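You operate a simulated robot arm through the tools that you are given. There is no shell and no other tool. Be economical: measure what you need, move in short steps, check, and stop when the job is done.

You are at the controls of a simulated two-armed robot. One attempt, no reset.

TASK
Take the grey plate and put it on the black bench. Then put the job card in the silver tray. Then take the cartridge from the speckled bench and put it on the top of the sand bench. Then put the plate card on the speckled bench away on the blue bench. Then hold the blue cool box on the speckled bench steady with one hand and open the lid of the blue cool box with the other. Then take the orange slide on the top of the grey bench and put it away on the oak bench. Then put the cold block on the top of the island bench. Then fetch the orange box and set it on the top of the grey bench. Do these in the order given. Set down upright: cartridge, orange box.

It is judged by the outcome, as a careful person would: the job done as asked, and still so three seconds after it is handed in. It fails if anything else is knocked over, pushed out of place, dropped, spilled or broken. Lids that push on must go on centred and level and be pressed home; caps that screw on are set level and turned clockwise until they are tight.

THE ROBOT
Two 7-joint arms with two-finger grippers on one trunk, on a base that drives. Base frame: it is fixed to the floor where the robot stands at the start and does not move with it; the origin is under the middle of the robot, x ahead of it, y to its left, z up; the surface under the hand at the start is at about z = 0.88. Readings come in m, rad, newtons and seconds.
The left shoulder is at the start at [0.025, 0.218, 1.205], the right one opposite. With the tool pointing down near the work surface each hand reaches from about 0.18 to 0.76 m from the robot's upright axis, wherever it stands, measured 20 degrees to its own side. Places, roughly: black bench [1, 4.2, 0.9]; blue bench [1.4, 6, 0.9]; blue cool box [-2.25, 1.75, 1]; cartridge [-1, 1.75, 1]; cold block [-1.25, 4.25, 1]; grey plate (13x9x3 cm) [0.7, 0.1, 0.9]; job card [0.75, 0.75, 1]; lid of the blue cool box [-2.2, 1.8, 1.1]; oak bench [0.7, 0.6, 0.9]; orange box (13x6x8 cm) [-3.9, 4.4, 0.9]; orange slide (8x4x2 cm) [-1.3, 0, 0.8]; plate card [-1.75, 2, 1]; silver tray (26x18x4 cm) [0.7, -0.6, 0.9]; top of the grey bench [-1.2, 0.7, 0.8]; top of the island bench [-4.4, 4.7, 0.9]; top of the sand bench [-2.1, 0.7, 0.8]. Payload 2.2 kg a hand.
The tool frame of a hand sits at the grasp point between the pads (the TCP): z along the fingers, y along the line on which they close. The tips reach 0.019 m beyond it. Largest opening 0.116 m; the body of the gripper starts 0.07 m behind the TCP.
Orientation is that of the tool frame in the base frame, as [roll, pitch, yaw] about the fixed x, y, z axes, in that order (R = Rz(yaw) Ry(pitch) Rx(roll)). With the fingers straight down and closing along the base's y, the tool's x points along the base's -x, its y along +y and its z along -z.

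THE INTERFACE
- The arms move only by the tool arm_command. It takes "left_plan", "right_plan" or both (then of equal length, played together; a hand with none holds still); each is a list of rows, each a list of 6 numbers: the shift along the tool's x, y, z in units of 400 mm (1.0 is 400 mm), then the turn, a rotation vector about the tool's x, y, z in units of 180 degrees (1.0 is 180 degrees). In form: [[tx, ty, tz, wx, wy, wz], ...]. A call has 1 to 10 rows; each row is the pose to reach, as a shift and turn from the pose commanded when the call began, along the tool's axes at that moment. "left_hand" and "right_hand" are, for a hand that has rows, the opening, from 0 (shut) to 1 (fully open), set as the call begins (left out, the last holds). A call with a number of a shift or a turn outside -1 to 1 is refused whole. Each row takes 0.2 s and may step no farther than 0.05 m and 0.15 rad from the row before; otherwise, or with a gripper value out of range, the whole call is refused. A pose out of reach is approached as far as the arm can. The call stops where the force on the tool passes 40 N (or 10 N more than at its start, if that is more) or the arm is blocked; 0.2 s more then pass. Each finger halts on what it meets, pressing with about 40 N; the grip force reading is that of the motor and also rises with nothing between the fingers. The clock runs only during rows and for 0.2 s after the last one: add rows that repeat a pose to give the fingers time. The reply holds the time, the measured pose of the TCP, the force on the tool along the base axes, the opening and the grip force, in the units named above and with some noise, with the torque about the TCP (base axes, N m) and any sound that the robot's microphone picked up, and new pictures: "views" is both (left out), scene, wrist or none (wrist: the cameras of the hands that moved).
- Cameras (640 x 400 px; columns grow to the right, rows downward): "scene" is now at [0.1308, -0.0055, 1.3731]; the picture's right is [-0.07, -1.00, 0.00], its down [-0.59, 0.04, -0.81] and it looks along [0.81, -0.06, -0.59] (base axes); focal length 231 px, centre (320, 200). "left" rides on the left gripper at [0.069, 0.015, -0.097] in its tool frame; the picture's right is [-0.21, 0.98, 0.00], its down [-0.76, -0.17, -0.63] and it looks along [-0.62, -0.14, 0.77] (tool axes); focal length 251 px, centre (320, 200). "right" rides on the right gripper at [0.069, -0.015, -0.097] in its tool frame; the picture's right is [0.21, 0.98, 0.00], its down [-0.76, 0.17, -0.63] and it looks along [-0.62, 0.14, 0.77] (tool axes); focal length 251 px, centre (320, 200). There is no depth. A picture from a camera that has moved, and an enlarged one, comes with that camera's place and axes in the base frame and with its lens.
- move_column(by): slides the trunk up (or, below 0, down) by that many m; the arms and the scene camera ride with it, the base frame stays. It gives what a move gives, with no picture.
- steer(legs): drives the robot by 1 to 6 legs, each [ahead, left, turn to the left] in m, m and rad, along the robot's own axes; the way and the turn of a leg run together, so that a leg with both is an arc; at most 1.5 m and 3.142 rad a leg. The arms and the cameras ride along, it lands a little off, and it stops where it bumps. It gives what a move gives, and a new picture of the scene camera.
- aim_head(pan, tilt): turns the head with the scene camera to pan (to the left, within 1.396 rad either way) and tilt (down, from -0.506 to 1.204), counted from straight ahead of the robot. It gives what a move gives, and a new picture of the scene camera.
- zoom(camera, box): a new picture of the part [left, top, right, bottom] of that camera's present view, enlarged. No time passes.
- sign_off(): hands the job in; it is judged then, once.

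Work in short steps. Places have to be worked out from the pictures, the camera data and where the tool is seen: move nearer, look again, correct. Check each grasp and each placing, and mend what went wrong. You have 217 turns and 260 pictures in all, those below and enlarged ones among them. Open the grippers and draw the arms clear of the work before you hand the job in, unless the task says otherwise.

The tools are called after ">>>" by a JSON object that holds its "method" and its "body". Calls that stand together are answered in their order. arm_command: Moves the arms, as the interface text tells. Its arguments: {"type":"object","properties":{"left_plan":{"type":"array","items":{"type":"array","items":{"type":"number"}}},"left_hand":{"type":"number"},"right_plan":{"type":"array","items":{"type":"array","items":{"type":"number"}}},"right_hand":{"type":"number"},"views":{"type":"string","enum":["both","scene","wrist","none"]}},"required":[]} The other tools are called the same way: move_column (by) slides the trunk up or down; steer (legs) drives the base; aim_head (pan, tilt) turns the head that bears the scene camera; zoom (camera, box) takes an enlarged picture of a part of a camera's view; sign_off () hands the job in.

At the start:

```text
t: 0.0
left_tcp_pos: [0.4803, 0.1977, 1.1309]
left_orientation: [-3.141, -0.001, -3.14]
left_ft_force: [0.0, 1.2, 0.2]
left_ft_torque: [-0.01, -0.02, -0.02]
left_gripper_width: 0.116
left_finger_force: 0.0
right_tcp_pos: [0.5243, -0.1718, 1.084]
right_orientation: [-3.14, -0.004, 3.14]
right_ft_force: [-1.4, 0.0, 0.7]
right_ft_torque: [-0.02, -0.02, -0.01]
right_gripper_width: 0.1159
right_finger_force: 0.0
trunk travel left (down, up): [-0.35, 0.14]
robot x, y, heading: [-0.0033, -0.0025, 0.004]
head pan, tilt: [-0.068, 0.627]
```

scene: 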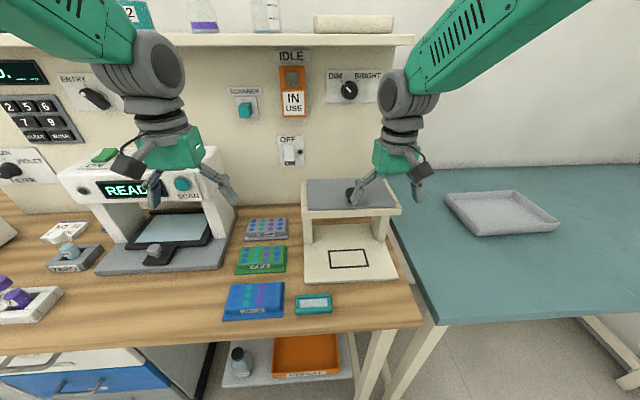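
right: 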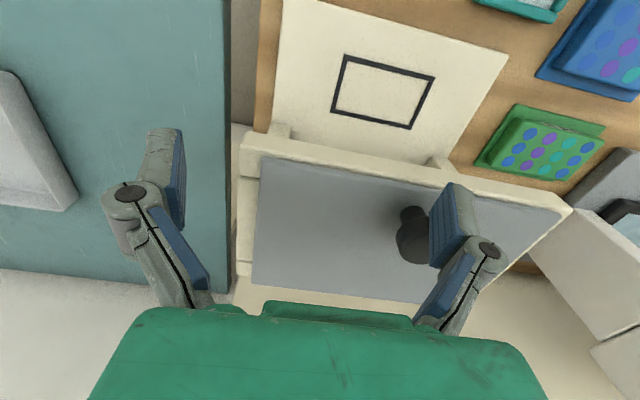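
left: 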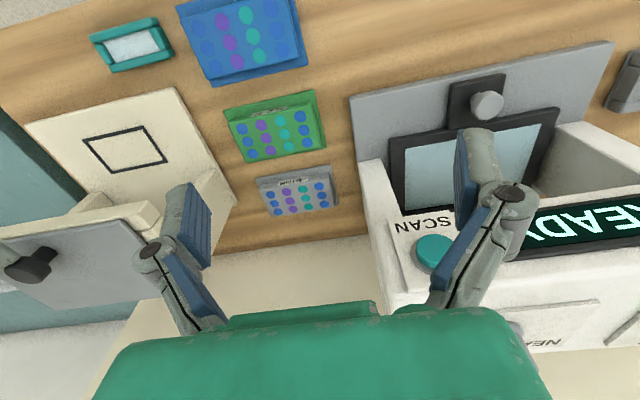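

I'll look closely at the grey plate and its surroundings before moving.

>>> {"method": "zoom", "body": {"camera": "scene", "box": [200, 190, 340, 330]}}

>>> {"method": "zoom", "body": {"camera": "left", "box": [180, 60, 380, 260]}}

```text
2.86 times, centred on (270, 260) of scene
camera zoom: at [0.1308, -0.0055, 1.3731], right [-0.07, -1.0, 0.0], down [-0.59, 0.04, -0.81], along [0.81, -0.06, -0.59], focal length 661 px, centre (463, 29)
```

zoom: 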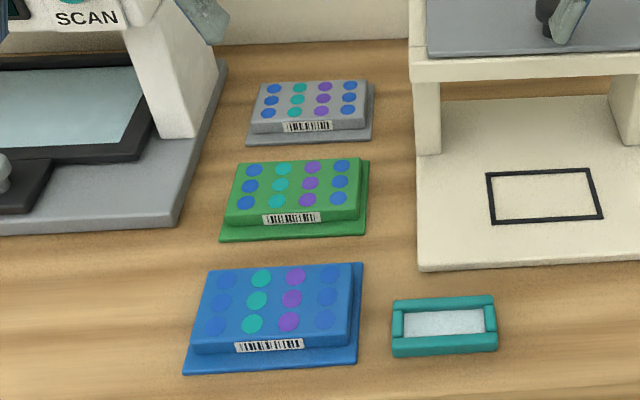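

```text
2.00 times, centred on (280, 160) of left
camera zoom: at [0.4111, 0.2131, 1.2268], right [0.21, 0.98, 0.0], down [0.76, -0.17, 0.63], along [0.62, -0.14, -0.78], focal length 503 px, centre (400, 280)
```

zoom: 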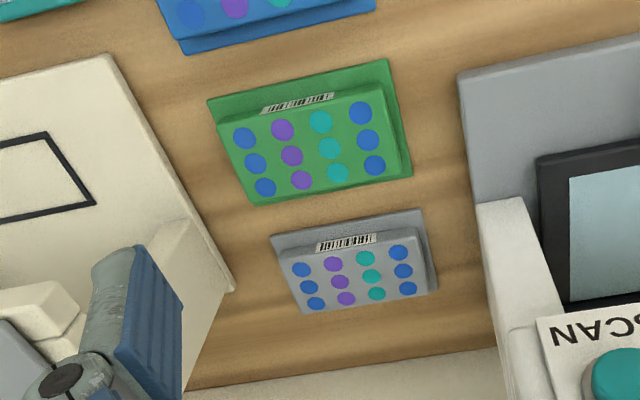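

The grey plate lies at about x 0.617–0.703, y 0.058–0.184, square to the base. I'll look left to see the room and the route before grasping.

>>> {"method": "aim_head", "body": {"pan": 1.2, "tilt": 0.35}}

>>> {"method": "aim_head", "body": {"pan": 0.5, "tilt": 0.6}}

```text
t: 1.4
left_tcp_pos: [0.4758, 0.1972, 1.1328]
left_orientation: [3.141, 0.002, -3.141]
left_ft_force: [0.1, 0.2, -0.5]
left_ft_torque: [-0.02, 0.0, -0.01]
left_gripper_width: 0.1161
left_finger_force: 0.0
right_tcp_pos: [0.5209, -0.1721, 1.0866]
right_orientation: [3.141, 0.002, 3.14]
right_ft_force: [-0.7, -0.7, -1.1]
right_ft_torque: [0.0, 0.01, -0.02]
right_gripper_width: 0.1158
right_finger_force: 0.1
trunk travel left (down, up): [-0.35, 0.14]
robot x, y, heading: [-0.0012, 0.0015, 0.003]
head pan, tilt: [1.201, 0.351]
camera scene: at [0.0769, 0.0861, 1.3984], right [0.93, -0.36, 0.0], down [-0.13, -0.32, -0.94], along [0.34, 0.88, -0.35], focal length 231 px, centre (320, 200)
```

scene: 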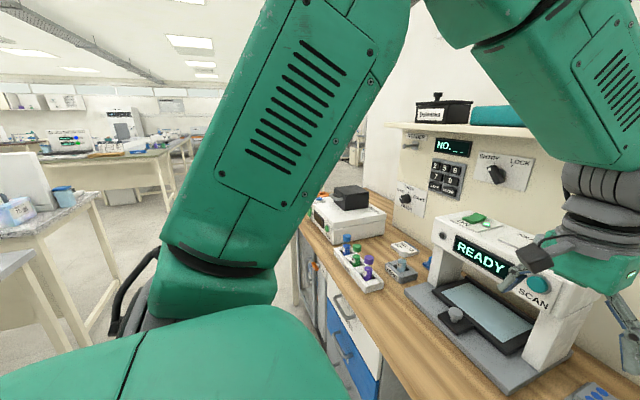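

```text
t: 2.5
left_tcp_pos: [0.4756, 0.1969, 1.1302]
left_orientation: [-3.141, 0.001, -3.142]
left_ft_force: [0.1, -0.4, 0.6]
left_ft_torque: [-0.01, 0.0, -0.01]
left_gripper_width: 0.1162
left_finger_force: 0.0
right_tcp_pos: [0.521, -0.173, 1.0873]
right_orientation: [3.14, 0.002, 3.14]
right_ft_force: [0.3, 0.7, 0.1]
right_ft_torque: [0.0, -0.04, 0.0]
right_gripper_width: 0.116
right_finger_force: 0.0
trunk travel left (down, up): [-0.35, 0.14]
robot x, y, heading: [0.0011, 0.0022, -0.003]
head pan, tilt: [0.499, 0.6]
camera scene: at [0.1208, 0.0415, 1.3755], right [0.48, -0.88, 0.0], down [-0.5, -0.27, -0.82], along [0.72, 0.4, -0.57], focal length 231 px, centre (320, 200)
```

scene: 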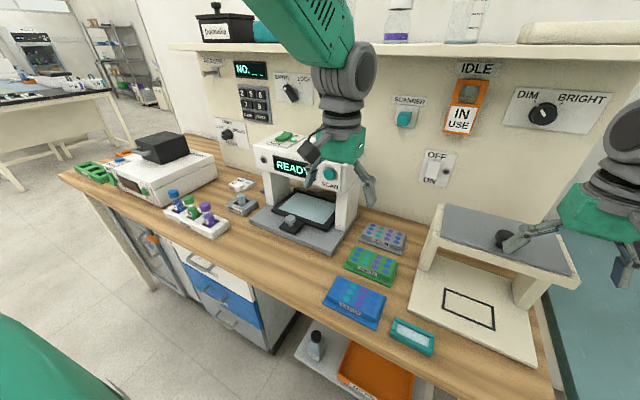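

Aisle on the left is clear. I'll bring the left hand over the grey plate while turning its closing axis to base x.

>>> {"method": "arm_command", "body": {"left_plan": [[-0.046, -0.018, 0.02, 0, 0, -0.046], [-0.092, -0.036, 0.04, 0, 0, -0.092], [-0.138, -0.054, 0.06, 0, 0, -0.138], [-0.184, -0.072, 0.08, 0, 0, -0.184], [-0.23, -0.09, 0.1, 0, 0, -0.23], [-0.276, -0.108, 0.12, 0, 0, -0.276], [-0.322, -0.126, 0.14, 0, 0, -0.322], [-0.368, -0.144, 0.16, 0, 0, -0.368], [-0.414, -0.162, 0.18, 0, 0, -0.414], [-0.46, -0.18, 0.2, 0, 0, -0.46]], "left_hand": 1, "views": "wrist"}}

```text
t: 4.7
left_tcp_pos: [0.6628, 0.1237, 1.0518]
left_orientation: [3.141, -0.001, -1.694]
left_ft_force: [-0.5, -0.3, -0.1]
left_ft_torque: [0.02, 0.03, -0.01]
left_gripper_width: 0.1161
left_finger_force: 0.2
right_tcp_pos: [0.5212, -0.1748, 1.0861]
right_orientation: [-3.141, 0.0, 3.141]
right_ft_force: [0.2, -0.8, 0.1]
right_ft_torque: [0.0, 0.02, 0.0]
right_gripper_width: 0.1163
right_finger_force: 0.0
trunk travel left (down, up): [-0.35, 0.14]
robot x, y, heading: [0.0007, -0.0012, 0.005]
head pan, tilt: [0.499, 0.6]
camera left: at [0.6386, 0.0567, 1.1482], right [-0.94, 0.33, 0.0], down [0.26, 0.73, 0.63], along [0.21, 0.6, -0.77], focal length 251 px, centre (320, 200)
```

left: 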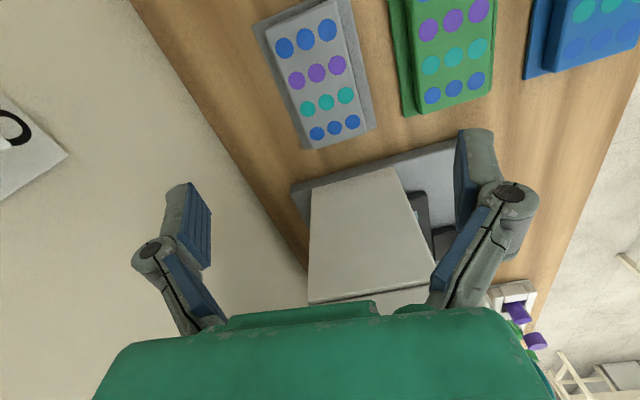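

Plate centre confirmed at (0.663, 0.12). Finish the turn, narrow to 0.104 m and lower over it.

>>> {"method": "arm_command", "body": {"left_plan": [[0, 0, 0.06, 0, 0, -0.02], [0, 0, 0.14, 0, 0, -0.039], [0, 0, 0.22, 0, 0, -0.039], [0, 0, 0.29, 0, 0, -0.039], [0, 0, 0.34, 0, 0, -0.039], [0, 0, 0.37, 0, 0, -0.039], [0, 0, 0.37, 0, 0, -0.039]], "left_hand": 0.9, "views": "both"}}

```text
t: 6.3
left_tcp_pos: [0.662, 0.1239, 0.9049]
left_orientation: [-3.141, -0.001, -1.573]
left_ft_force: [0.4, 0.1, -0.2]
left_ft_torque: [0.0, 0.01, 0.04]
left_gripper_width: 0.1046
left_finger_force: 0.1
right_tcp_pos: [0.5203, -0.1736, 1.0869]
right_orientation: [3.141, 0.001, 3.141]
right_ft_force: [-1.4, -0.2, 0.4]
right_ft_torque: [0.03, 0.0, 0.01]
right_gripper_width: 0.116
right_finger_force: 0.1
trunk travel left (down, up): [-0.35, 0.14]
robot x, y, heading: [0.0029, -0.0029, -0.001]
head pan, tilt: [0.499, 0.6]
camera scene: at [0.1223, 0.0405, 1.3754], right [0.48, -0.88, 0.0], down [-0.5, -0.27, -0.82], along [0.72, 0.4, -0.57], focal length 231 px, centre (320, 200)
camera left: at [0.6466, 0.0546, 1.0], right [-0.98, 0.22, 0.0], down [0.17, 0.76, 0.63], along [0.14, 0.62, -0.77], focal length 251 px, centre (320, 200)
```

scene: 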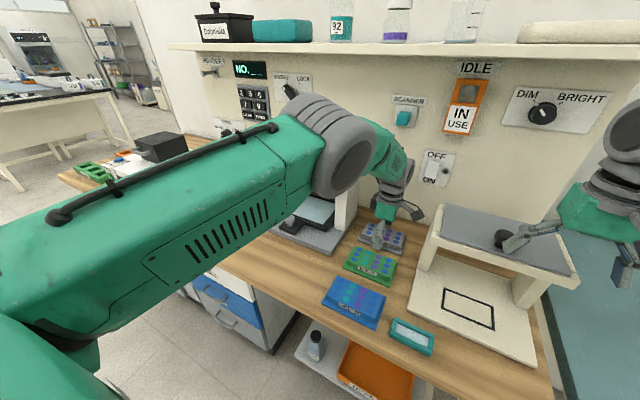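
left: 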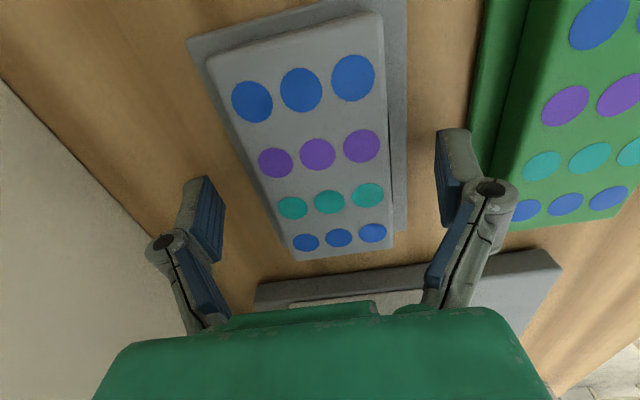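

Fingers straddle the plate; close with waiting rows.

>>> {"method": "arm_command", "body": {"left_plan": [[0, 0, 0, 0, 0, 0], [0, 0, 0, 0, 0, 0], [0, 0, 0, 0, 0, 0], [0, 0, 0, 0, 0, 0]], "left_hand": 0, "views": "none"}}

>>> {"method": "arm_command", "body": {"left_plan": [[0, 0, -0.05, 0, 0, 0], [0, 0, -0.12, 0, 0, 0], [0, 0, -0.24, 0, 0, 0], [0, 0, -0.36, 0, 0, 0], [0, 0, -0.42, 0, 0, 0]], "views": "wrist"}}

```text
t: 7.3
left_tcp_pos: [0.6623, 0.1243, 0.9048]
left_orientation: [-3.138, 0.0, -1.576]
left_ft_force: [2.7, 0.7, 10.3]
left_ft_torque: [-0.07, 0.27, 0.01]
left_gripper_width: 0.0604
left_finger_force: 40.0
right_tcp_pos: [0.5201, -0.1753, 1.0862]
right_orientation: [3.14, 0.002, -3.141]
right_ft_force: [0.4, 0.2, 0.2]
right_ft_torque: [0.03, -0.01, -0.04]
right_gripper_width: 0.1158
right_finger_force: 0.0
trunk travel left (down, up): [-0.35, 0.14]
robot x, y, heading: [0.0036, -0.0034, 0.0]
head pan, tilt: [0.499, 0.6]
```

```text
t: 8.5
left_tcp_pos: [0.6624, 0.1241, 1.0732]
left_orientation: [-3.14, 0.003, -1.574]
left_ft_force: [0.5, 0.6, -0.4]
left_ft_torque: [0.02, 0.01, -0.05]
left_gripper_width: 0.0605
left_finger_force: 39.9
right_tcp_pos: [0.5212, -0.1738, 1.0865]
right_orientation: [3.141, 0.001, -3.141]
right_ft_force: [-0.2, 0.6, -0.1]
right_ft_torque: [0.01, 0.01, -0.02]
right_gripper_width: 0.116
right_finger_force: 0.1
trunk travel left (down, up): [-0.35, 0.14]
robot x, y, heading: [-0.0017, -0.0003, -0.003]
head pan, tilt: [0.499, 0.6]
camera left: at [0.6469, 0.055, 1.1696], right [-0.98, 0.22, 0.0], down [0.17, 0.76, 0.63], along [0.14, 0.62, -0.77], focal length 251 px, centre (320, 200)
```

left: 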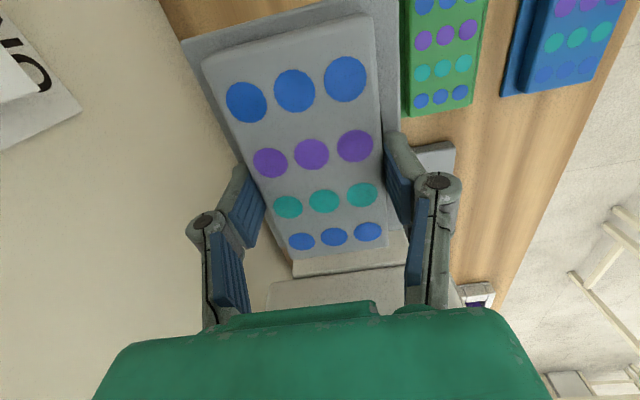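

The plate is gripped (60 mm, upper body). I'll raise and pull both hands in, then back off and turn left toward the black bench.

>>> {"method": "arm_command", "body": {"left_plan": [[0, 0, -0.1, 0, 0, 0], [0, 0, -0.2, 0, 0, 0], [0, 0.1, -0.2, 0, 0, 0], [0, 0.2, -0.2, 0, 0, 0], [0, 0.3, -0.2, 0, 0, 0], [0, 0.4, -0.2, 0, 0, 0], [0, 0.5, -0.2, 0, 0, 0]], "right_plan": [[0, 0, -0.1, 0, 0, 0], [0, 0, -0.2, 0, 0, 0], [0.1, 0, -0.2, 0, 0, 0], [0.2, 0, -0.2, 0, 0, 0], [0.3, 0, -0.2, 0, 0, 0], [0.3, 0, -0.2, 0, 0, 0], [0.3, 0, -0.2, 0, 0, 0]], "views": "none"}}

>>> {"method": "steer", "body": {"legs": [[-0.45, 0, 0], [0, 0, 1.571]]}}

>>> {"method": "aim_head", "body": {"pan": 0, "tilt": 0.4}}

```text
t: 10.1
left_tcp_pos: [0.4606, 0.1264, 1.1515]
left_orientation: [3.134, -0.025, -1.563]
left_ft_force: [-0.8, 0.3, 0.0]
left_ft_torque: [0.01, -0.02, -0.02]
left_gripper_width: 0.0604
left_finger_force: 39.6
right_tcp_pos: [0.3978, -0.1733, 1.1673]
right_orientation: [3.14, 0.002, -3.141]
right_ft_force: [0.3, 0.4, 0.2]
right_ft_torque: [-0.01, 0.0, 0.0]
right_gripper_width: 0.1161
right_finger_force: 0.1
trunk travel left (down, up): [-0.35, 0.14]
robot x, y, heading: [-0.0016, -0.0004, -0.0]
head pan, tilt: [0.499, 0.6]
```

```text
t: 16.6
left_tcp_pos: [-0.5735, 0.4629, 1.1549]
left_orientation: [-3.139, -0.02, 0.002]
left_ft_force: [-0.1, -0.6, -1.0]
left_ft_torque: [0.02, 0.03, -0.01]
left_gripper_width: 0.0603
left_finger_force: 40.3
right_tcp_pos: [-0.2739, 0.3997, 1.1655]
right_orientation: [-3.141, 0.003, -1.574]
right_ft_force: [-0.4, 0.0, 1.2]
right_ft_torque: [0.01, 0.02, 0.03]
right_gripper_width: 0.1159
right_finger_force: 0.1
trunk travel left (down, up): [-0.35, 0.14]
robot x, y, heading: [-0.45, 0.0003, 1.566]
head pan, tilt: [0.499, 0.6]
camera scene: at [-0.4991, 0.1194, 1.4108], right [0.84, 0.55, 0.0], down [0.12, -0.18, -0.98], along [-0.53, 0.82, -0.22], focal length 231 px, centre (320, 200)
```

scene: 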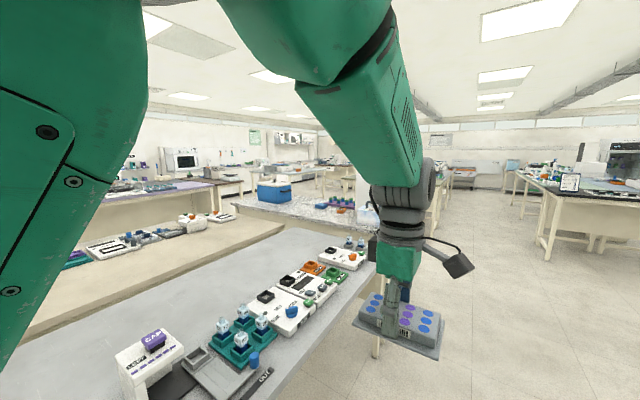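

```text
t: 17.6
left_tcp_pos: [-0.5734, 0.4604, 1.1558]
left_orientation: [3.141, -0.026, 0.002]
left_ft_force: [0.9, -0.1, -1.4]
left_ft_torque: [0.01, 0.0, -0.01]
left_gripper_width: 0.0604
left_finger_force: 39.9
right_tcp_pos: [-0.2734, 0.3972, 1.167]
right_orientation: [-3.141, 0.002, -1.575]
right_ft_force: [0.3, -0.1, 0.4]
right_ft_torque: [0.01, 0.0, 0.0]
right_gripper_width: 0.116
right_finger_force: 0.0
trunk travel left (down, up): [-0.35, 0.14]
robot x, y, heading: [-0.4494, -0.0004, 1.57]
head pan, tilt: [0.0, 0.4]
camera scene: at [-0.4982, 0.1201, 1.4114], right [0.85, 0.53, 0.0], down [0.11, -0.18, -0.98], along [-0.52, 0.83, -0.21], focal length 231 px, centre (320, 200)
```

scene: 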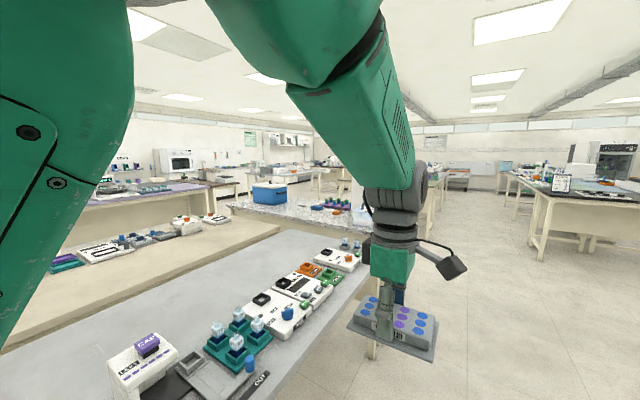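

The head reading and the camera axes disagree, so I'll re-aim to see how the head responds.

>>> {"method": "aim_head", "body": {"pan": -0.3, "tilt": 0.5}}

```text
t: 18.4
left_tcp_pos: [-0.573, 0.461, 1.1548]
left_orientation: [3.14, -0.026, 0.002]
left_ft_force: [1.3, 0.6, -0.8]
left_ft_torque: [0.02, 0.01, 0.01]
left_gripper_width: 0.0605
left_finger_force: 39.9
right_tcp_pos: [-0.2731, 0.3971, 1.1672]
right_orientation: [-3.141, 0.004, -1.574]
right_ft_force: [0.0, 0.0, 0.2]
right_ft_torque: [0.01, -0.03, 0.01]
right_gripper_width: 0.1158
right_finger_force: 0.0
trunk travel left (down, up): [-0.35, 0.14]
robot x, y, heading: [-0.4523, 0.0038, 1.565]
head pan, tilt: [-0.3, 0.499]
camera scene: at [-0.4979, 0.1204, 1.4117], right [0.85, 0.53, 0.0], down [0.11, -0.18, -0.98], along [-0.52, 0.83, -0.21], focal length 231 px, centre (320, 200)
```

scene: 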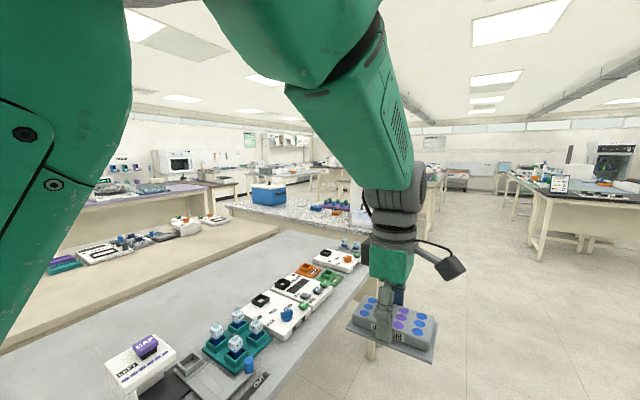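

The head seems jammed against the left upper arm. I'll extend the left hand forward a bit to free it.

>>> {"method": "arm_command", "body": {"left_plan": [[0, -0.1, 0, 0, 0, 0], [0, -0.2, 0, 0, 0, 0], [0, -0.3, 0, 0, 0, 0], [0, -0.35, 0, 0, 0, 0]], "views": "none"}}

>>> {"method": "aim_head", "body": {"pan": -0.3, "tilt": 0.4}}

```text
t: 19.4
left_tcp_pos: [-0.5788, 0.6041, 1.1589]
left_orientation: [-3.137, -0.029, 0.008]
left_ft_force: [0.8, 0.6, -0.2]
left_ft_torque: [-0.03, -0.02, -0.04]
left_gripper_width: 0.0601
left_finger_force: 39.7
right_tcp_pos: [-0.2736, 0.399, 1.1669]
right_orientation: [-3.141, 0.002, -1.574]
right_ft_force: [0.0, 0.5, -0.1]
right_ft_torque: [-0.01, -0.01, 0.0]
right_gripper_width: 0.116
right_finger_force: 0.2
trunk travel left (down, up): [-0.35, 0.14]
robot x, y, heading: [-0.4464, 0.0006, 1.567]
head pan, tilt: [-0.3, 0.499]
```

```text
t: 20.1
left_tcp_pos: [-0.5776, 0.6025, 1.1567]
left_orientation: [-3.141, -0.029, 0.009]
left_ft_force: [-0.9, 0.0, -0.2]
left_ft_torque: [0.02, 0.01, 0.0]
left_gripper_width: 0.0599
left_finger_force: 39.6
right_tcp_pos: [-0.2736, 0.3971, 1.1681]
right_orientation: [-3.141, 0.003, -1.575]
right_ft_force: [0.0, -0.6, -0.2]
right_ft_torque: [0.01, 0.01, 0.0]
right_gripper_width: 0.116
right_finger_force: 0.0
trunk travel left (down, up): [-0.35, 0.14]
robot x, y, heading: [-0.4494, -0.0017, 1.565]
head pan, tilt: [-0.3, 0.4]
camera scene: at [-0.421, 0.1307, 1.3936], right [0.95, -0.3, 0.0], down [-0.12, -0.38, -0.92], along [0.28, 0.88, -0.39], focal length 231 px, centre (320, 200)
```

scene: 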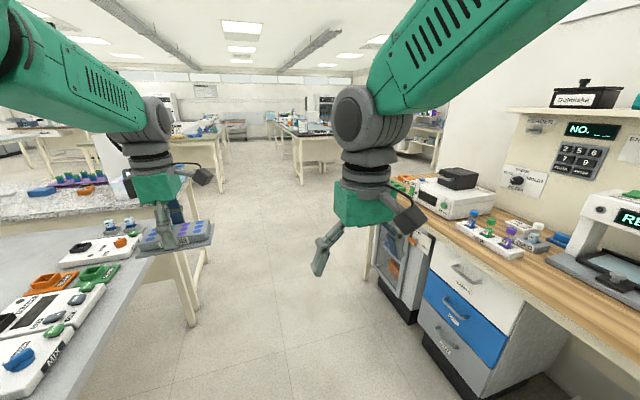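

Head is free again. The aisle ahead leads to the black bench; drive up it and shift right past the oak bench end.

>>> {"method": "steer", "body": {"legs": [[1.5, 0, 0], [1.1, 0, 0], [0.3, -1.1, 0]]}}

>>> {"method": "aim_head", "body": {"pan": -0.1, "tilt": 0.6}}

```text
t: 38.1
left_tcp_pos: [0.5153, 3.4911, 1.1598]
left_orientation: [-3.135, -0.036, 0.0]
left_ft_force: [0.1, 0.6, -1.2]
left_ft_torque: [-0.02, -0.02, -0.02]
left_gripper_width: 0.0603
left_finger_force: 39.7
right_tcp_pos: [0.8186, 3.2848, 1.1683]
right_orientation: [-3.138, 0.002, -1.581]
right_ft_force: [0.0, -0.5, 0.6]
right_ft_torque: [0.02, 0.03, 0.01]
right_gripper_width: 0.116
right_finger_force: 0.0
trunk travel left (down, up): [-0.35, 0.14]
robot x, y, heading: [0.6439, 2.8838, 1.561]
head pan, tilt: [-0.3, 0.4]
camera scene: at [0.6678, 3.0182, 1.3938], right [0.95, -0.31, 0.0], down [-0.12, -0.37, -0.92], along [0.28, 0.88, -0.39], focal length 231 px, centre (320, 200)
```

scene: 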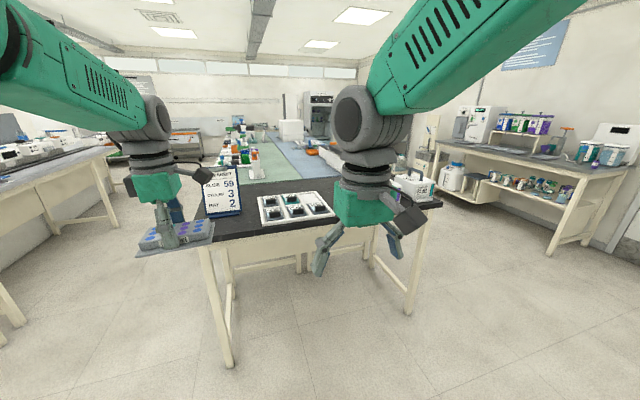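

```text
t: 38.8
left_tcp_pos: [0.519, 3.489, 1.1613]
left_orientation: [-3.135, -0.034, 0.001]
left_ft_force: [0.2, -0.4, -0.9]
left_ft_torque: [-0.02, 0.04, -0.01]
left_gripper_width: 0.0603
left_finger_force: 40.2
right_tcp_pos: [0.8218, 3.2812, 1.1691]
right_orientation: [3.141, 0.007, -1.581]
right_ft_force: [0.4, 0.2, 1.4]
right_ft_torque: [0.01, 0.0, 0.0]
right_gripper_width: 0.116
right_finger_force: 0.0
trunk travel left (down, up): [-0.35, 0.14]
robot x, y, heading: [0.6457, 2.8886, 1.556]
head pan, tilt: [-0.099, 0.6]
camera scene: at [0.6543, 3.0181, 1.3754], right [0.99, -0.11, 0.0], down [-0.06, -0.56, -0.82], along [0.09, 0.82, -0.57], focal length 231 px, centre (320, 200)
```

scene: 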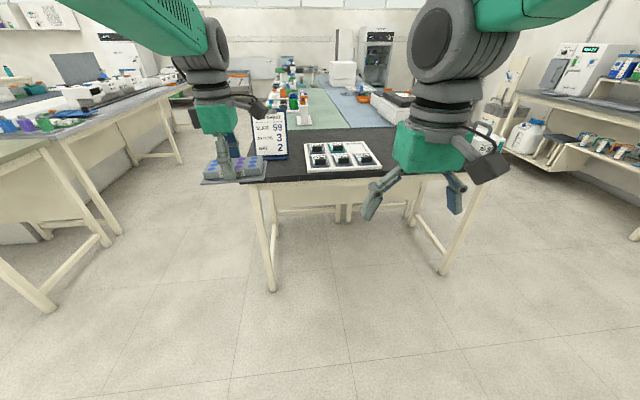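

Black bench near edge is at y≈3.85; free area seems right of the slide device. Shift right to view it.

>>> {"method": "steer", "body": {"legs": [[0, -0.55, 0]]}}

>>> {"method": "aim_head", "body": {"pan": 0.1, "tilt": 0.6}}

```text
t: 42.0
left_tcp_pos: [1.0604, 3.4829, 1.1616]
left_orientation: [-3.133, -0.043, 0.004]
left_ft_force: [-0.6, 0.1, -1.2]
left_ft_torque: [0.02, -0.04, 0.0]
left_gripper_width: 0.0602
left_finger_force: 40.5
right_tcp_pos: [1.3632, 3.2728, 1.1699]
right_orientation: [-3.133, 0.006, -1.583]
right_ft_force: [0.1, -0.4, 0.4]
right_ft_torque: [-0.03, -0.11, -0.04]
right_gripper_width: 0.1159
right_finger_force: 0.1
trunk travel left (down, up): [-0.35, 0.14]
robot x, y, heading: [1.1954, 2.8832, 1.558]
head pan, tilt: [-0.099, 0.6]
camera scene: at [1.1924, 3.0113, 1.3754], right [0.99, -0.11, 0.01], down [-0.06, -0.56, -0.82], along [0.1, 0.82, -0.57], focal length 231 px, centre (320, 200)
```

scene: 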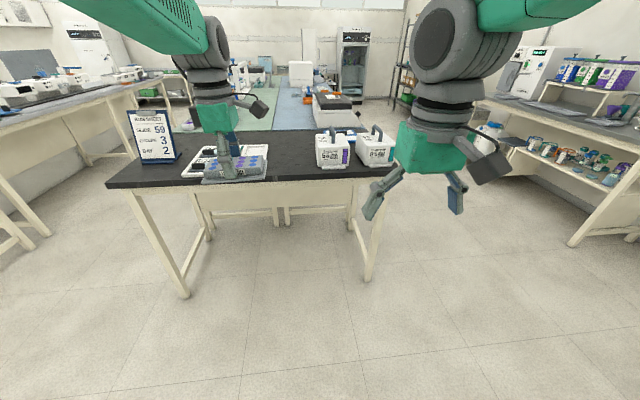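

```text
t: 42.7
left_tcp_pos: [1.0629, 3.4789, 1.1656]
left_orientation: [-3.127, -0.043, 0.004]
left_ft_force: [-0.1, -0.3, -1.0]
left_ft_torque: [0.02, 0.0, 0.01]
left_gripper_width: 0.0604
left_finger_force: 40.3
right_tcp_pos: [1.3659, 3.2709, 1.1714]
right_orientation: [-3.137, 0.01, -1.583]
right_ft_force: [0.3, 0.8, -0.4]
right_ft_torque: [-0.02, 0.02, -0.03]
right_gripper_width: 0.1158
right_finger_force: 0.0
trunk travel left (down, up): [-0.35, 0.14]
robot x, y, heading: [1.1944, 2.8813, 1.559]
head pan, tilt: [0.099, 0.6]
camera scene: at [1.1794, 3.0114, 1.3754], right [1.0, 0.09, 0.0], down [0.05, -0.57, -0.82], along [-0.07, 0.82, -0.57], focal length 231 px, centre (320, 200)
```

scene: 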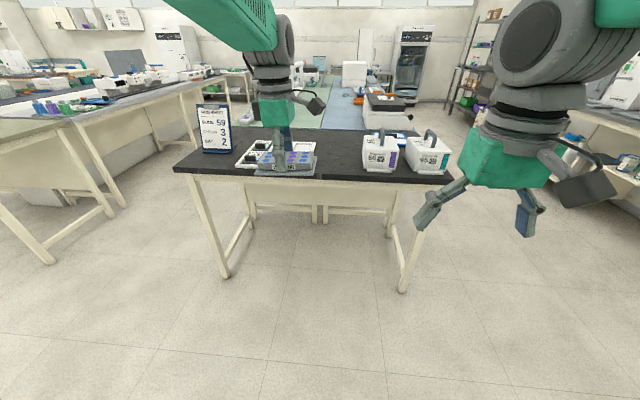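

Free black area is x≈1.04–1.29 between device and jugs. Drive so the plate hangs over (1.165, 4.0).

>>> {"method": "steer", "body": {"legs": [[0.5, -0.1, 0.01]]}}

>>> {"method": "arm_command", "body": {"left_plan": [[0, 0, 0, 0, 0, 0]], "views": "wrist"}}

```text
t: 45.7
left_tcp_pos: [1.1726, 3.981, 1.1676]
left_orientation: [-3.125, -0.042, 0.007]
left_ft_force: [-0.3, 0.2, -0.8]
left_ft_torque: [0.01, 0.04, 0.0]
left_gripper_width: 0.0602
left_finger_force: 40.1
right_tcp_pos: [1.4773, 3.774, 1.1693]
right_orientation: [-3.141, 0.012, -1.578]
right_ft_force: [-0.5, 0.5, 0.2]
right_ft_torque: [-0.01, -0.03, -0.02]
right_gripper_width: 0.1159
right_finger_force: 0.0
trunk travel left (down, up): [-0.35, 0.14]
robot x, y, heading: [1.2979, 3.3851, 1.563]
head pan, tilt: [0.099, 0.6]
camera scene: at [1.2907, 3.5133, 1.3755], right [1.0, 0.09, 0.0], down [0.05, -0.57, -0.82], along [-0.07, 0.82, -0.57], focal length 231 px, centre (320, 200)
```

scene: 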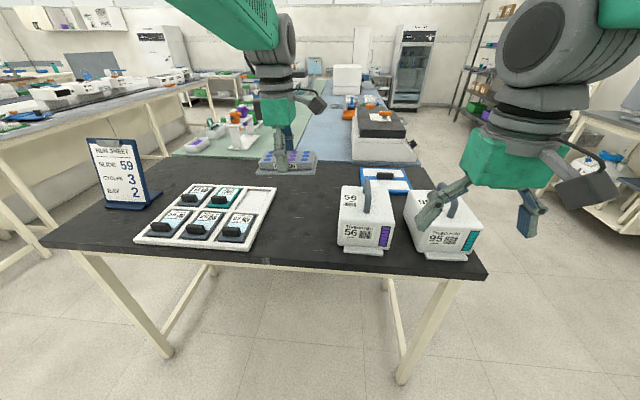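

```text
t: 46.1
left_tcp_pos: [1.1764, 3.9789, 1.171]
left_orientation: [-3.124, -0.038, 0.01]
left_ft_force: [-0.1, 0.7, 0.5]
left_ft_torque: [0.01, 0.01, -0.02]
left_gripper_width: 0.0603
left_finger_force: 39.8
right_tcp_pos: [1.4819, 3.7696, 1.1702]
right_orientation: [3.137, 0.012, -1.578]
right_ft_force: [0.3, 0.8, 0.0]
right_ft_torque: [-0.01, 0.0, 0.01]
right_gripper_width: 0.1159
right_finger_force: 0.0
trunk travel left (down, up): [-0.35, 0.14]
robot x, y, heading: [1.2994, 3.3835, 1.561]
head pan, tilt: [0.099, 0.6]
camera left: at [1.243, 3.9617, 1.2687], right [-0.21, -0.98, -0.03], down [-0.78, 0.15, 0.61], along [-0.59, 0.15, -0.79], focal length 251 px, centre (320, 200)
```

left: 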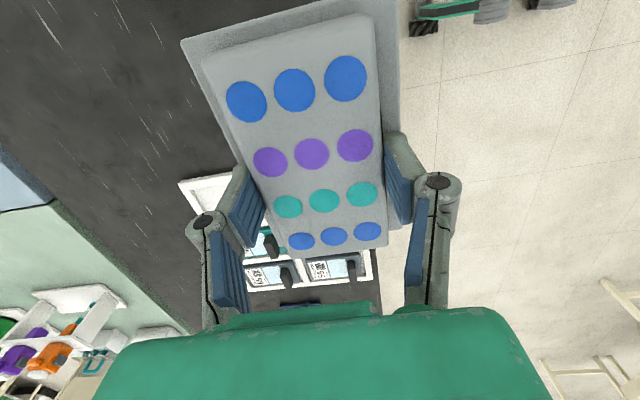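

Clear gap is x 1.07–1.30, edge y≈3.9. Lower to z≈1.0 over (1.165, 4.03) and check level.

>>> {"method": "arm_command", "body": {"left_plan": [[-0.01, -0.06, 0.08, 0, 0, 0], [-0.03, -0.125, 0.16, 0, 0, 0], [-0.03, -0.125, 0.25, 0, 0, 0], [-0.03, -0.125, 0.34, 0, 0, 0], [-0.03, -0.125, 0.42, 0, 0, 0]], "views": "scene"}}

```text
t: 47.3
left_tcp_pos: [1.1698, 4.0348, 1.0007]
left_orientation: [-3.121, -0.038, 0.007]
left_ft_force: [-0.8, 0.0, -0.3]
left_ft_torque: [-0.02, -0.01, -0.02]
left_gripper_width: 0.0602
left_finger_force: 40.2
right_tcp_pos: [1.4791, 3.7728, 1.1703]
right_orientation: [3.14, 0.011, -1.578]
right_ft_force: [-0.4, 1.0, -0.4]
right_ft_torque: [0.0, 0.02, 0.01]
right_gripper_width: 0.1161
right_finger_force: 0.0
trunk travel left (down, up): [-0.35, 0.14]
robot x, y, heading: [1.3003, 3.384, 1.563]
head pan, tilt: [0.099, 0.6]
camera scene: at [1.2932, 3.5161, 1.3752], right [1.0, 0.09, 0.0], down [0.05, -0.57, -0.82], along [-0.08, 0.82, -0.57], focal length 231 px, centre (320, 200)
```

scene: 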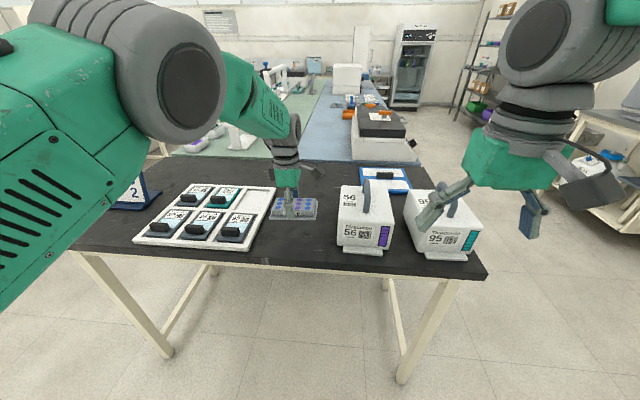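

Level is off by ~2°, I'll correct the tilt and lower toward contact in small steps.

>>> {"method": "arm_command", "body": {"left_plan": [[0, 0, 0.05, -0.0066, -0.012, -0.002], [0, 0, 0.1, -0.0066, -0.012, -0.002], [0, 0, 0.15, -0.0066, -0.012, -0.002], [0, 0, 0.18, -0.0066, -0.012, -0.002]], "views": "wrist"}}

```text
t: 48.3
left_tcp_pos: [1.1721, 4.0338, 0.93]
left_orientation: [3.14, 0.0, 0.015]
left_ft_force: [-0.6, -0.4, -1.2]
left_ft_torque: [-0.01, 0.02, 0.02]
left_gripper_width: 0.0601
left_finger_force: 39.7
right_tcp_pos: [1.4797, 3.7722, 1.1701]
right_orientation: [3.14, 0.014, -1.578]
right_ft_force: [0.1, -0.3, 0.3]
right_ft_torque: [0.02, -0.01, 0.01]
right_gripper_width: 0.1163
right_finger_force: 0.0
trunk travel left (down, up): [-0.35, 0.14]
robot x, y, heading: [1.3022, 3.386, 1.563]
head pan, tilt: [0.099, 0.6]
camera left: at [1.2419, 4.0203, 1.0255], right [-0.2, -0.98, 0.0], down [-0.76, 0.16, 0.63], along [-0.62, 0.12, -0.78], focal length 251 px, centre (320, 200)
```

left: 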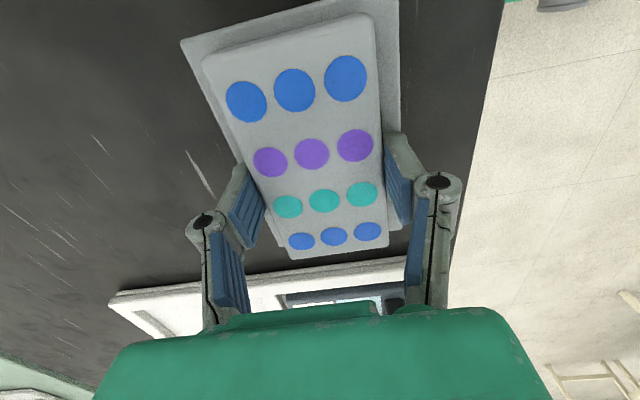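

Level now; 4 cm clear of the device. Lower until contact.

>>> {"method": "arm_command", "body": {"left_plan": [[0, 0, 0.015, 0, 0, 0], [0, 0, 0.03, 0, 0, 0], [0, 0, 0.045, 0, 0, 0], [0, 0, 0.06, 0, 0, 0]], "views": "none"}}

```text
t: 49.3
left_tcp_pos: [1.1723, 4.0341, 0.9061]
left_orientation: [3.139, -0.001, 0.012]
left_ft_force: [0.0, 0.0, -1.4]
left_ft_torque: [-0.05, 0.0, 0.01]
left_gripper_width: 0.0604
left_finger_force: 39.8
right_tcp_pos: [1.4791, 3.7712, 1.1704]
right_orientation: [3.14, 0.011, -1.578]
right_ft_force: [0.3, 0.0, 0.0]
right_ft_torque: [0.0, 0.0, -0.02]
right_gripper_width: 0.1162
right_finger_force: 0.0
trunk travel left (down, up): [-0.35, 0.14]
robot x, y, heading: [1.3018, 3.3842, 1.562]
head pan, tilt: [0.099, 0.6]
```

>>> {"method": "arm_command", "body": {"left_plan": [[0, 0, 0.008, 0, 0, 0], [0, 0, 0.016, 0, 0, 0], [0, 0, 0.024, 0, 0, 0]], "views": "none"}}

```text
t: 50.2
left_tcp_pos: [1.1722, 4.0369, 0.9049]
left_orientation: [-3.13, 0.0, 0.013]
left_ft_force: [-0.6, -6.8, 20.0]
left_ft_torque: [-1.11, 0.1, 0.01]
left_gripper_width: 0.0605
left_finger_force: 39.3
right_tcp_pos: [1.4809, 3.771, 1.1708]
right_orientation: [3.139, 0.014, -1.576]
right_ft_force: [0.4, -0.1, 0.7]
right_ft_torque: [-0.06, -0.02, 0.01]
right_gripper_width: 0.1157
right_finger_force: 0.2
trunk travel left (down, up): [-0.35, 0.14]
robot x, y, heading: [1.3013, 3.3826, 1.566]
head pan, tilt: [0.099, 0.6]
stopped in row 3 (left hand): the force on the tool passed its limit at 41 N (the readings are from after the stop); the commanded pose is now the measured one
```

The plate is on the bench (z 0.905). Release and lift straight up.

>>> {"method": "arm_command", "body": {"left_plan": [[0, 0, 0, 0, 0, 0], [0, 0, 0, 0, 0, 0], [0, 0, 0, 0, 0, 0]], "left_hand": 0.85, "views": "none"}}

>>> {"method": "arm_command", "body": {"left_plan": [[0, 0, -0.1, 0, 0, 0], [0, 0, -0.2, 0, 0, 0], [0, 0, -0.3, 0, 0, 0], [0, 0, -0.4, 0, 0, 0], [0, 0, -0.5, 0, 0, 0], [0, 0, -0.6, 0, 0, 0], [0, 0.1, -0.65, 0, 0, 0]], "views": "scene"}}

```text
t: 51.0
left_tcp_pos: [1.1728, 4.0364, 0.9023]
left_orientation: [-3.133, -0.001, 0.013]
left_ft_force: [0.8, -0.4, -0.2]
left_ft_torque: [0.03, -0.01, -0.01]
left_gripper_width: 0.0987
left_finger_force: 0.1
right_tcp_pos: [1.4784, 3.7705, 1.1712]
right_orientation: [3.141, 0.014, -1.578]
right_ft_force: [0.0, -0.1, 0.3]
right_ft_torque: [0.01, -0.02, 0.01]
right_gripper_width: 0.1157
right_finger_force: 0.0
trunk travel left (down, up): [-0.35, 0.14]
robot x, y, heading: [1.298, 3.3825, 1.56]
head pan, tilt: [0.099, 0.6]
```

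```text
t: 52.6
left_tcp_pos: [1.1699, 3.9912, 1.1651]
left_orientation: [-3.13, -0.004, 0.017]
left_ft_force: [-0.3, -0.8, 0.1]
left_ft_torque: [0.08, 0.04, -0.03]
left_gripper_width: 0.0983
left_finger_force: 0.1
right_tcp_pos: [1.4806, 3.7671, 1.172]
right_orientation: [3.14, 0.017, -1.577]
right_ft_force: [-0.5, 0.3, 0.5]
right_ft_torque: [0.05, -0.01, -0.01]
right_gripper_width: 0.116
right_finger_force: 0.0
trunk travel left (down, up): [-0.35, 0.14]
robot x, y, heading: [1.3013, 3.3855, 1.564]
head pan, tilt: [0.099, 0.6]
camera scene: at [1.2939, 3.5098, 1.376], right [1.0, 0.09, 0.0], down [0.05, -0.56, -0.83], along [-0.08, 0.82, -0.56], focal length 231 px, centre (320, 200)
```

scene: 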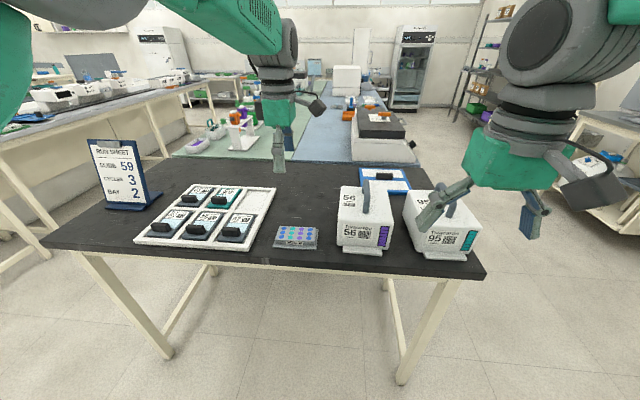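

Plate placed well. Drive back to the oak bench facing it, near y≈0.6, keeping x≈-0.35 in the aisle.

>>> {"method": "steer", "body": {"legs": [[-0.5, 0, 0], [0, 1.5, 0], [0, 0.15, -1.565], [0, -1.2, 0], [0, -1.1, 0]]}}

>>> {"method": "aim_head", "body": {"pan": 0.15, "tilt": 0.4}}

```text
t: 77.3
left_tcp_pos: [0.3534, 0.8357, 1.1633]
left_orientation: [-3.133, -0.008, -1.522]
left_ft_force: [-0.1, 0.3, -0.8]
left_ft_torque: [-0.06, -0.03, 0.03]
left_gripper_width: 0.0985
left_finger_force: 0.0
right_tcp_pos: [0.1369, 0.5201, 1.1721]
right_orientation: [-3.138, 0.014, -3.115]
right_ft_force: [-0.2, -0.2, 0.4]
right_ft_torque: [-0.03, -0.01, -0.03]
right_gripper_width: 0.1161
right_finger_force: 0.1
trunk travel left (down, up): [-0.35, 0.14]
robot x, y, heading: [-0.2498, 0.6822, 0.016]
head pan, tilt: [0.099, 0.6]
camera scene: at [-0.1223, 0.695, 1.3754], right [0.12, -0.99, 0.0], down [-0.56, -0.07, -0.82], along [0.82, 0.1, -0.57], focal length 231 px, centre (320, 200)
```

scene: 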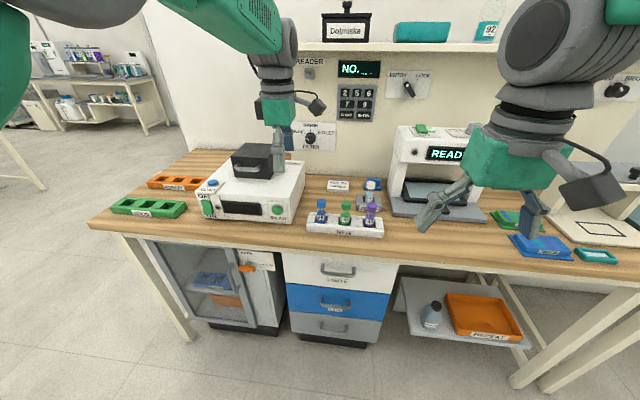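

```text
t: 78.0
left_tcp_pos: [0.3513, 0.831, 1.1644]
left_orientation: [-3.131, -0.007, -1.521]
left_ft_force: [-0.2, 0.2, -0.5]
left_ft_torque: [0.0, -0.01, 0.0]
left_gripper_width: 0.0985
left_finger_force: 0.0
right_tcp_pos: [0.1351, 0.5146, 1.172]
right_orientation: [-3.141, 0.017, -3.115]
right_ft_force: [0.1, -0.3, 0.3]
right_ft_torque: [0.0, -0.05, -0.03]
right_gripper_width: 0.1159
right_finger_force: 0.1
trunk travel left (down, up): [-0.35, 0.14]
robot x, y, heading: [-0.2504, 0.6759, 0.023]
head pan, tilt: [0.15, 0.4]
camera scene: at [-0.1185, 0.6926, 1.3936], right [0.17, -0.98, 0.0], down [-0.39, -0.07, -0.92], along [0.91, 0.16, -0.39], focal length 231 px, centre (320, 200)
```

scene: 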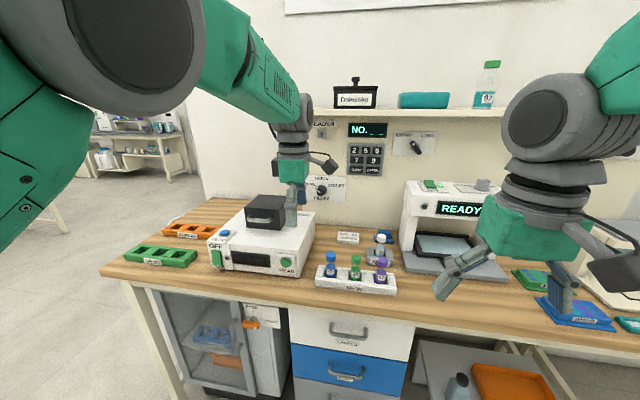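

Zoom on the candidate job card (white card behind the vial rack).

>>> {"method": "zoom", "body": {"camera": "scene", "box": [300, 200, 420, 300]}}

>>> {"method": "zoom", "body": {"camera": "scene", "box": [290, 90, 450, 210]}}

```text
4.00 times, centred on (360, 250) of scene
camera zoom: at [-0.1185, 0.6926, 1.3936], right [0.17, -0.98, 0.0], down [-0.39, -0.07, -0.92], along [0.91, 0.16, -0.39], focal length 926 px, centre (160, 0)
```

zoom: 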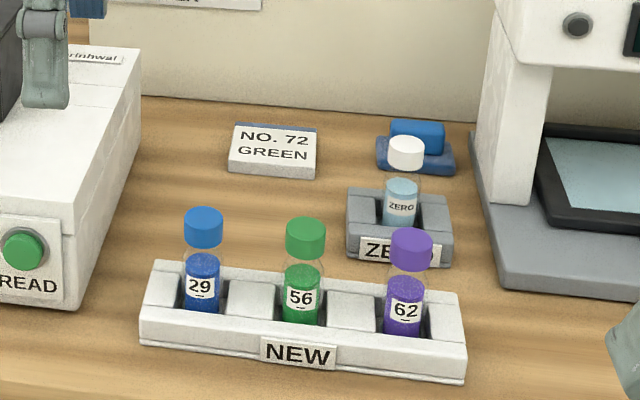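

```text
3.33 times, centred on (370, 150) of scene
camera zoom: at [-0.1185, 0.6926, 1.3936], right [0.17, -0.98, 0.0], down [-0.39, -0.07, -0.92], along [0.91, 0.16, -0.39], focal length 771 px, centre (153, 367)
```

zoom: 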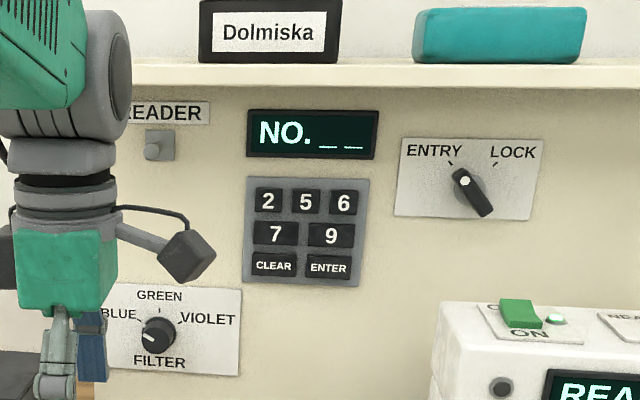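

The job card is the small "NO. 72 GREEN" block at about (0.7, 0.73). Drive in and look with the left wrist camera.

>>> {"method": "steer", "body": {"legs": [[0.22, -0.1, -0.02]]}}

>>> {"method": "arm_command", "body": {"left_plan": [[0, 0, 0, 0, 0, 0]], "left_hand": 1, "views": "wrist"}}

```text
t: 79.8
left_tcp_pos: [0.5728, 0.7205, 1.1681]
left_orientation: [-3.125, -0.006, -1.545]
left_ft_force: [-0.4, 0.4, -0.4]
left_ft_torque: [0.02, 0.0, 0.02]
left_gripper_width: 0.0986
left_finger_force: 0.1
right_tcp_pos: [0.352, 0.4094, 1.1719]
right_orientation: [3.141, 0.018, -3.136]
right_ft_force: [-0.7, -0.4, 0.7]
right_ft_torque: [-0.03, -0.01, 0.03]
right_gripper_width: 0.1161
right_finger_force: 0.1
trunk travel left (down, up): [-0.35, 0.14]
robot x, y, heading: [-0.0301, 0.5833, 0.003]
head pan, tilt: [0.15, 0.4]
camera scene: at [0.1016, 0.5929, 1.3939], right [0.15, -0.99, 0.0], down [-0.39, -0.06, -0.92], along [0.91, 0.14, -0.39], focal length 231 px, centre (320, 200)
```

scene: 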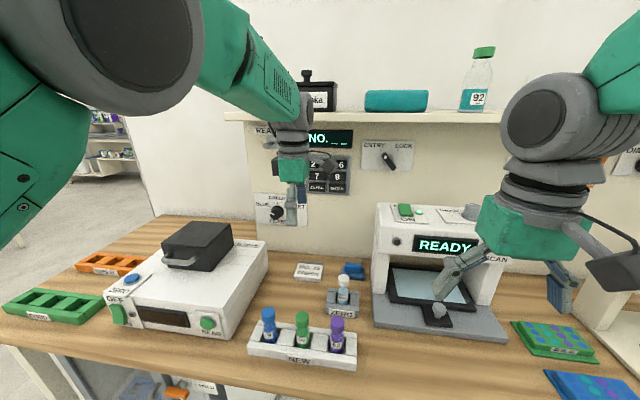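

```text
t: 80.2
left_tcp_pos: [0.5716, 0.7259, 1.1692]
left_orientation: [-3.124, -0.014, -1.543]
left_ft_force: [-0.3, 0.8, 0.0]
left_ft_torque: [0.0, -0.02, 0.01]
left_gripper_width: 0.1159
left_finger_force: 0.0
right_tcp_pos: [0.3481, 0.4149, 1.1705]
right_orientation: [-3.137, 0.011, -3.135]
right_ft_force: [0.9, 1.1, 0.4]
right_ft_torque: [0.04, 0.01, 0.0]
right_gripper_width: 0.1161
right_finger_force: 0.0
trunk travel left (down, up): [-0.35, 0.14]
robot x, y, heading: [-0.0302, 0.5828, 0.001]
head pan, tilt: [0.15, 0.4]
camera left: at [0.5562, 0.6567, 1.2666], right [-0.98, 0.19, -0.02], down [0.13, 0.77, 0.63], along [0.13, 0.61, -0.78], focal length 251 px, centre (320, 200)
```

left: 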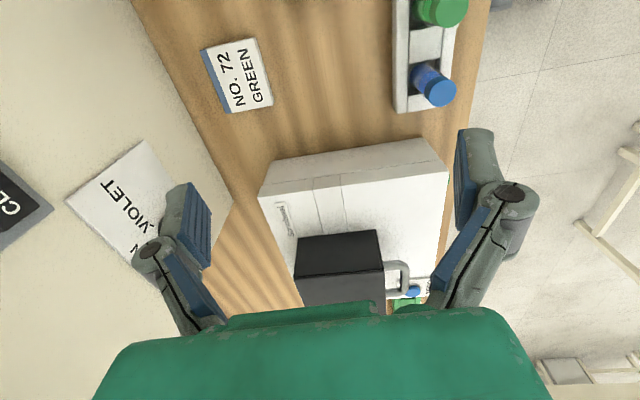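

Card is at x 0.655–0.727, y 0.676–0.763. Move above it and look again.

>>> {"method": "arm_command", "body": {"left_plan": [[0.005, -0.1, 0.05, -0.0056, -0.0045, 0.009], [0.01, -0.2, 0.1, -0.0056, -0.0045, 0.009], [0.015, -0.295, 0.18, -0.0056, -0.0045, 0.009], [0.015, -0.295, 0.28, -0.0056, -0.0045, 0.009], [0.015, -0.295, 0.38, -0.0056, -0.0045, 0.009], [0.015, -0.295, 0.45, -0.0056, -0.0045, 0.009]], "views": "both"}}

```text
t: 81.6
left_tcp_pos: [0.6794, 0.717, 1.0008]
left_orientation: [3.14, 0.008, -1.574]
left_ft_force: [-0.3, 0.0, -0.4]
left_ft_torque: [0.01, 0.03, 0.01]
left_gripper_width: 0.116
left_finger_force: 0.1
left hand out of reach, approached as far as the arm can: row 3, 4, 5, 6
right_tcp_pos: [0.3502, 0.4109, 1.1682]
right_orientation: [3.141, 0.008, -3.136]
right_ft_force: [0.1, 0.3, -0.5]
right_ft_torque: [-0.03, 0.03, 0.02]
right_gripper_width: 0.1161
right_finger_force: 0.1
trunk travel left (down, up): [-0.35, 0.14]
robot x, y, heading: [-0.0319, 0.5862, 0.001]
head pan, tilt: [0.15, 0.4]
camera scene: at [0.1051, 0.5931, 1.3935], right [0.15, -0.99, 0.0], down [-0.39, -0.06, -0.92], along [0.91, 0.14, -0.39], focal length 231 px, centre (320, 200)
camera left: at [0.6646, 0.6472, 1.0959], right [-0.98, 0.22, 0.0], down [0.17, 0.75, 0.64], along [0.14, 0.62, -0.77], focal length 251 px, centre (320, 200)
```

scene: 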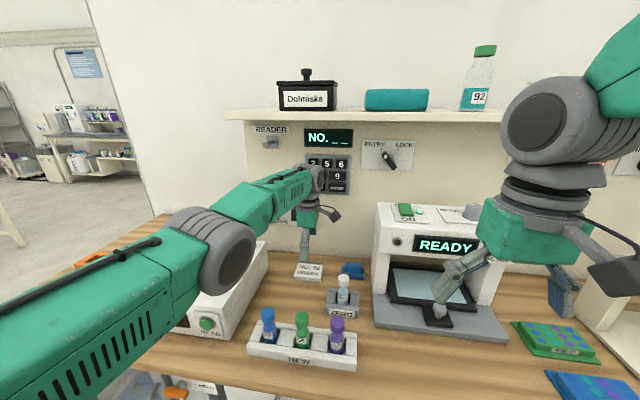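
left: 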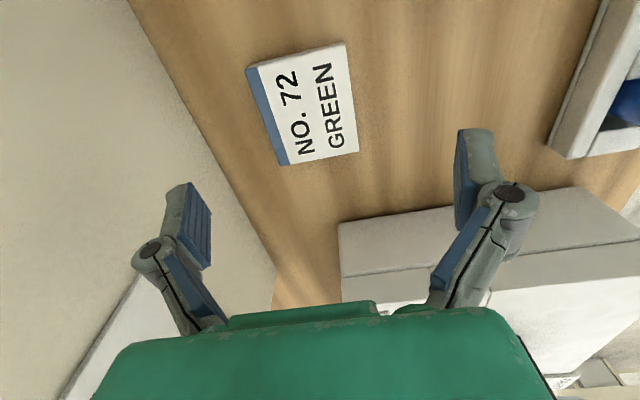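

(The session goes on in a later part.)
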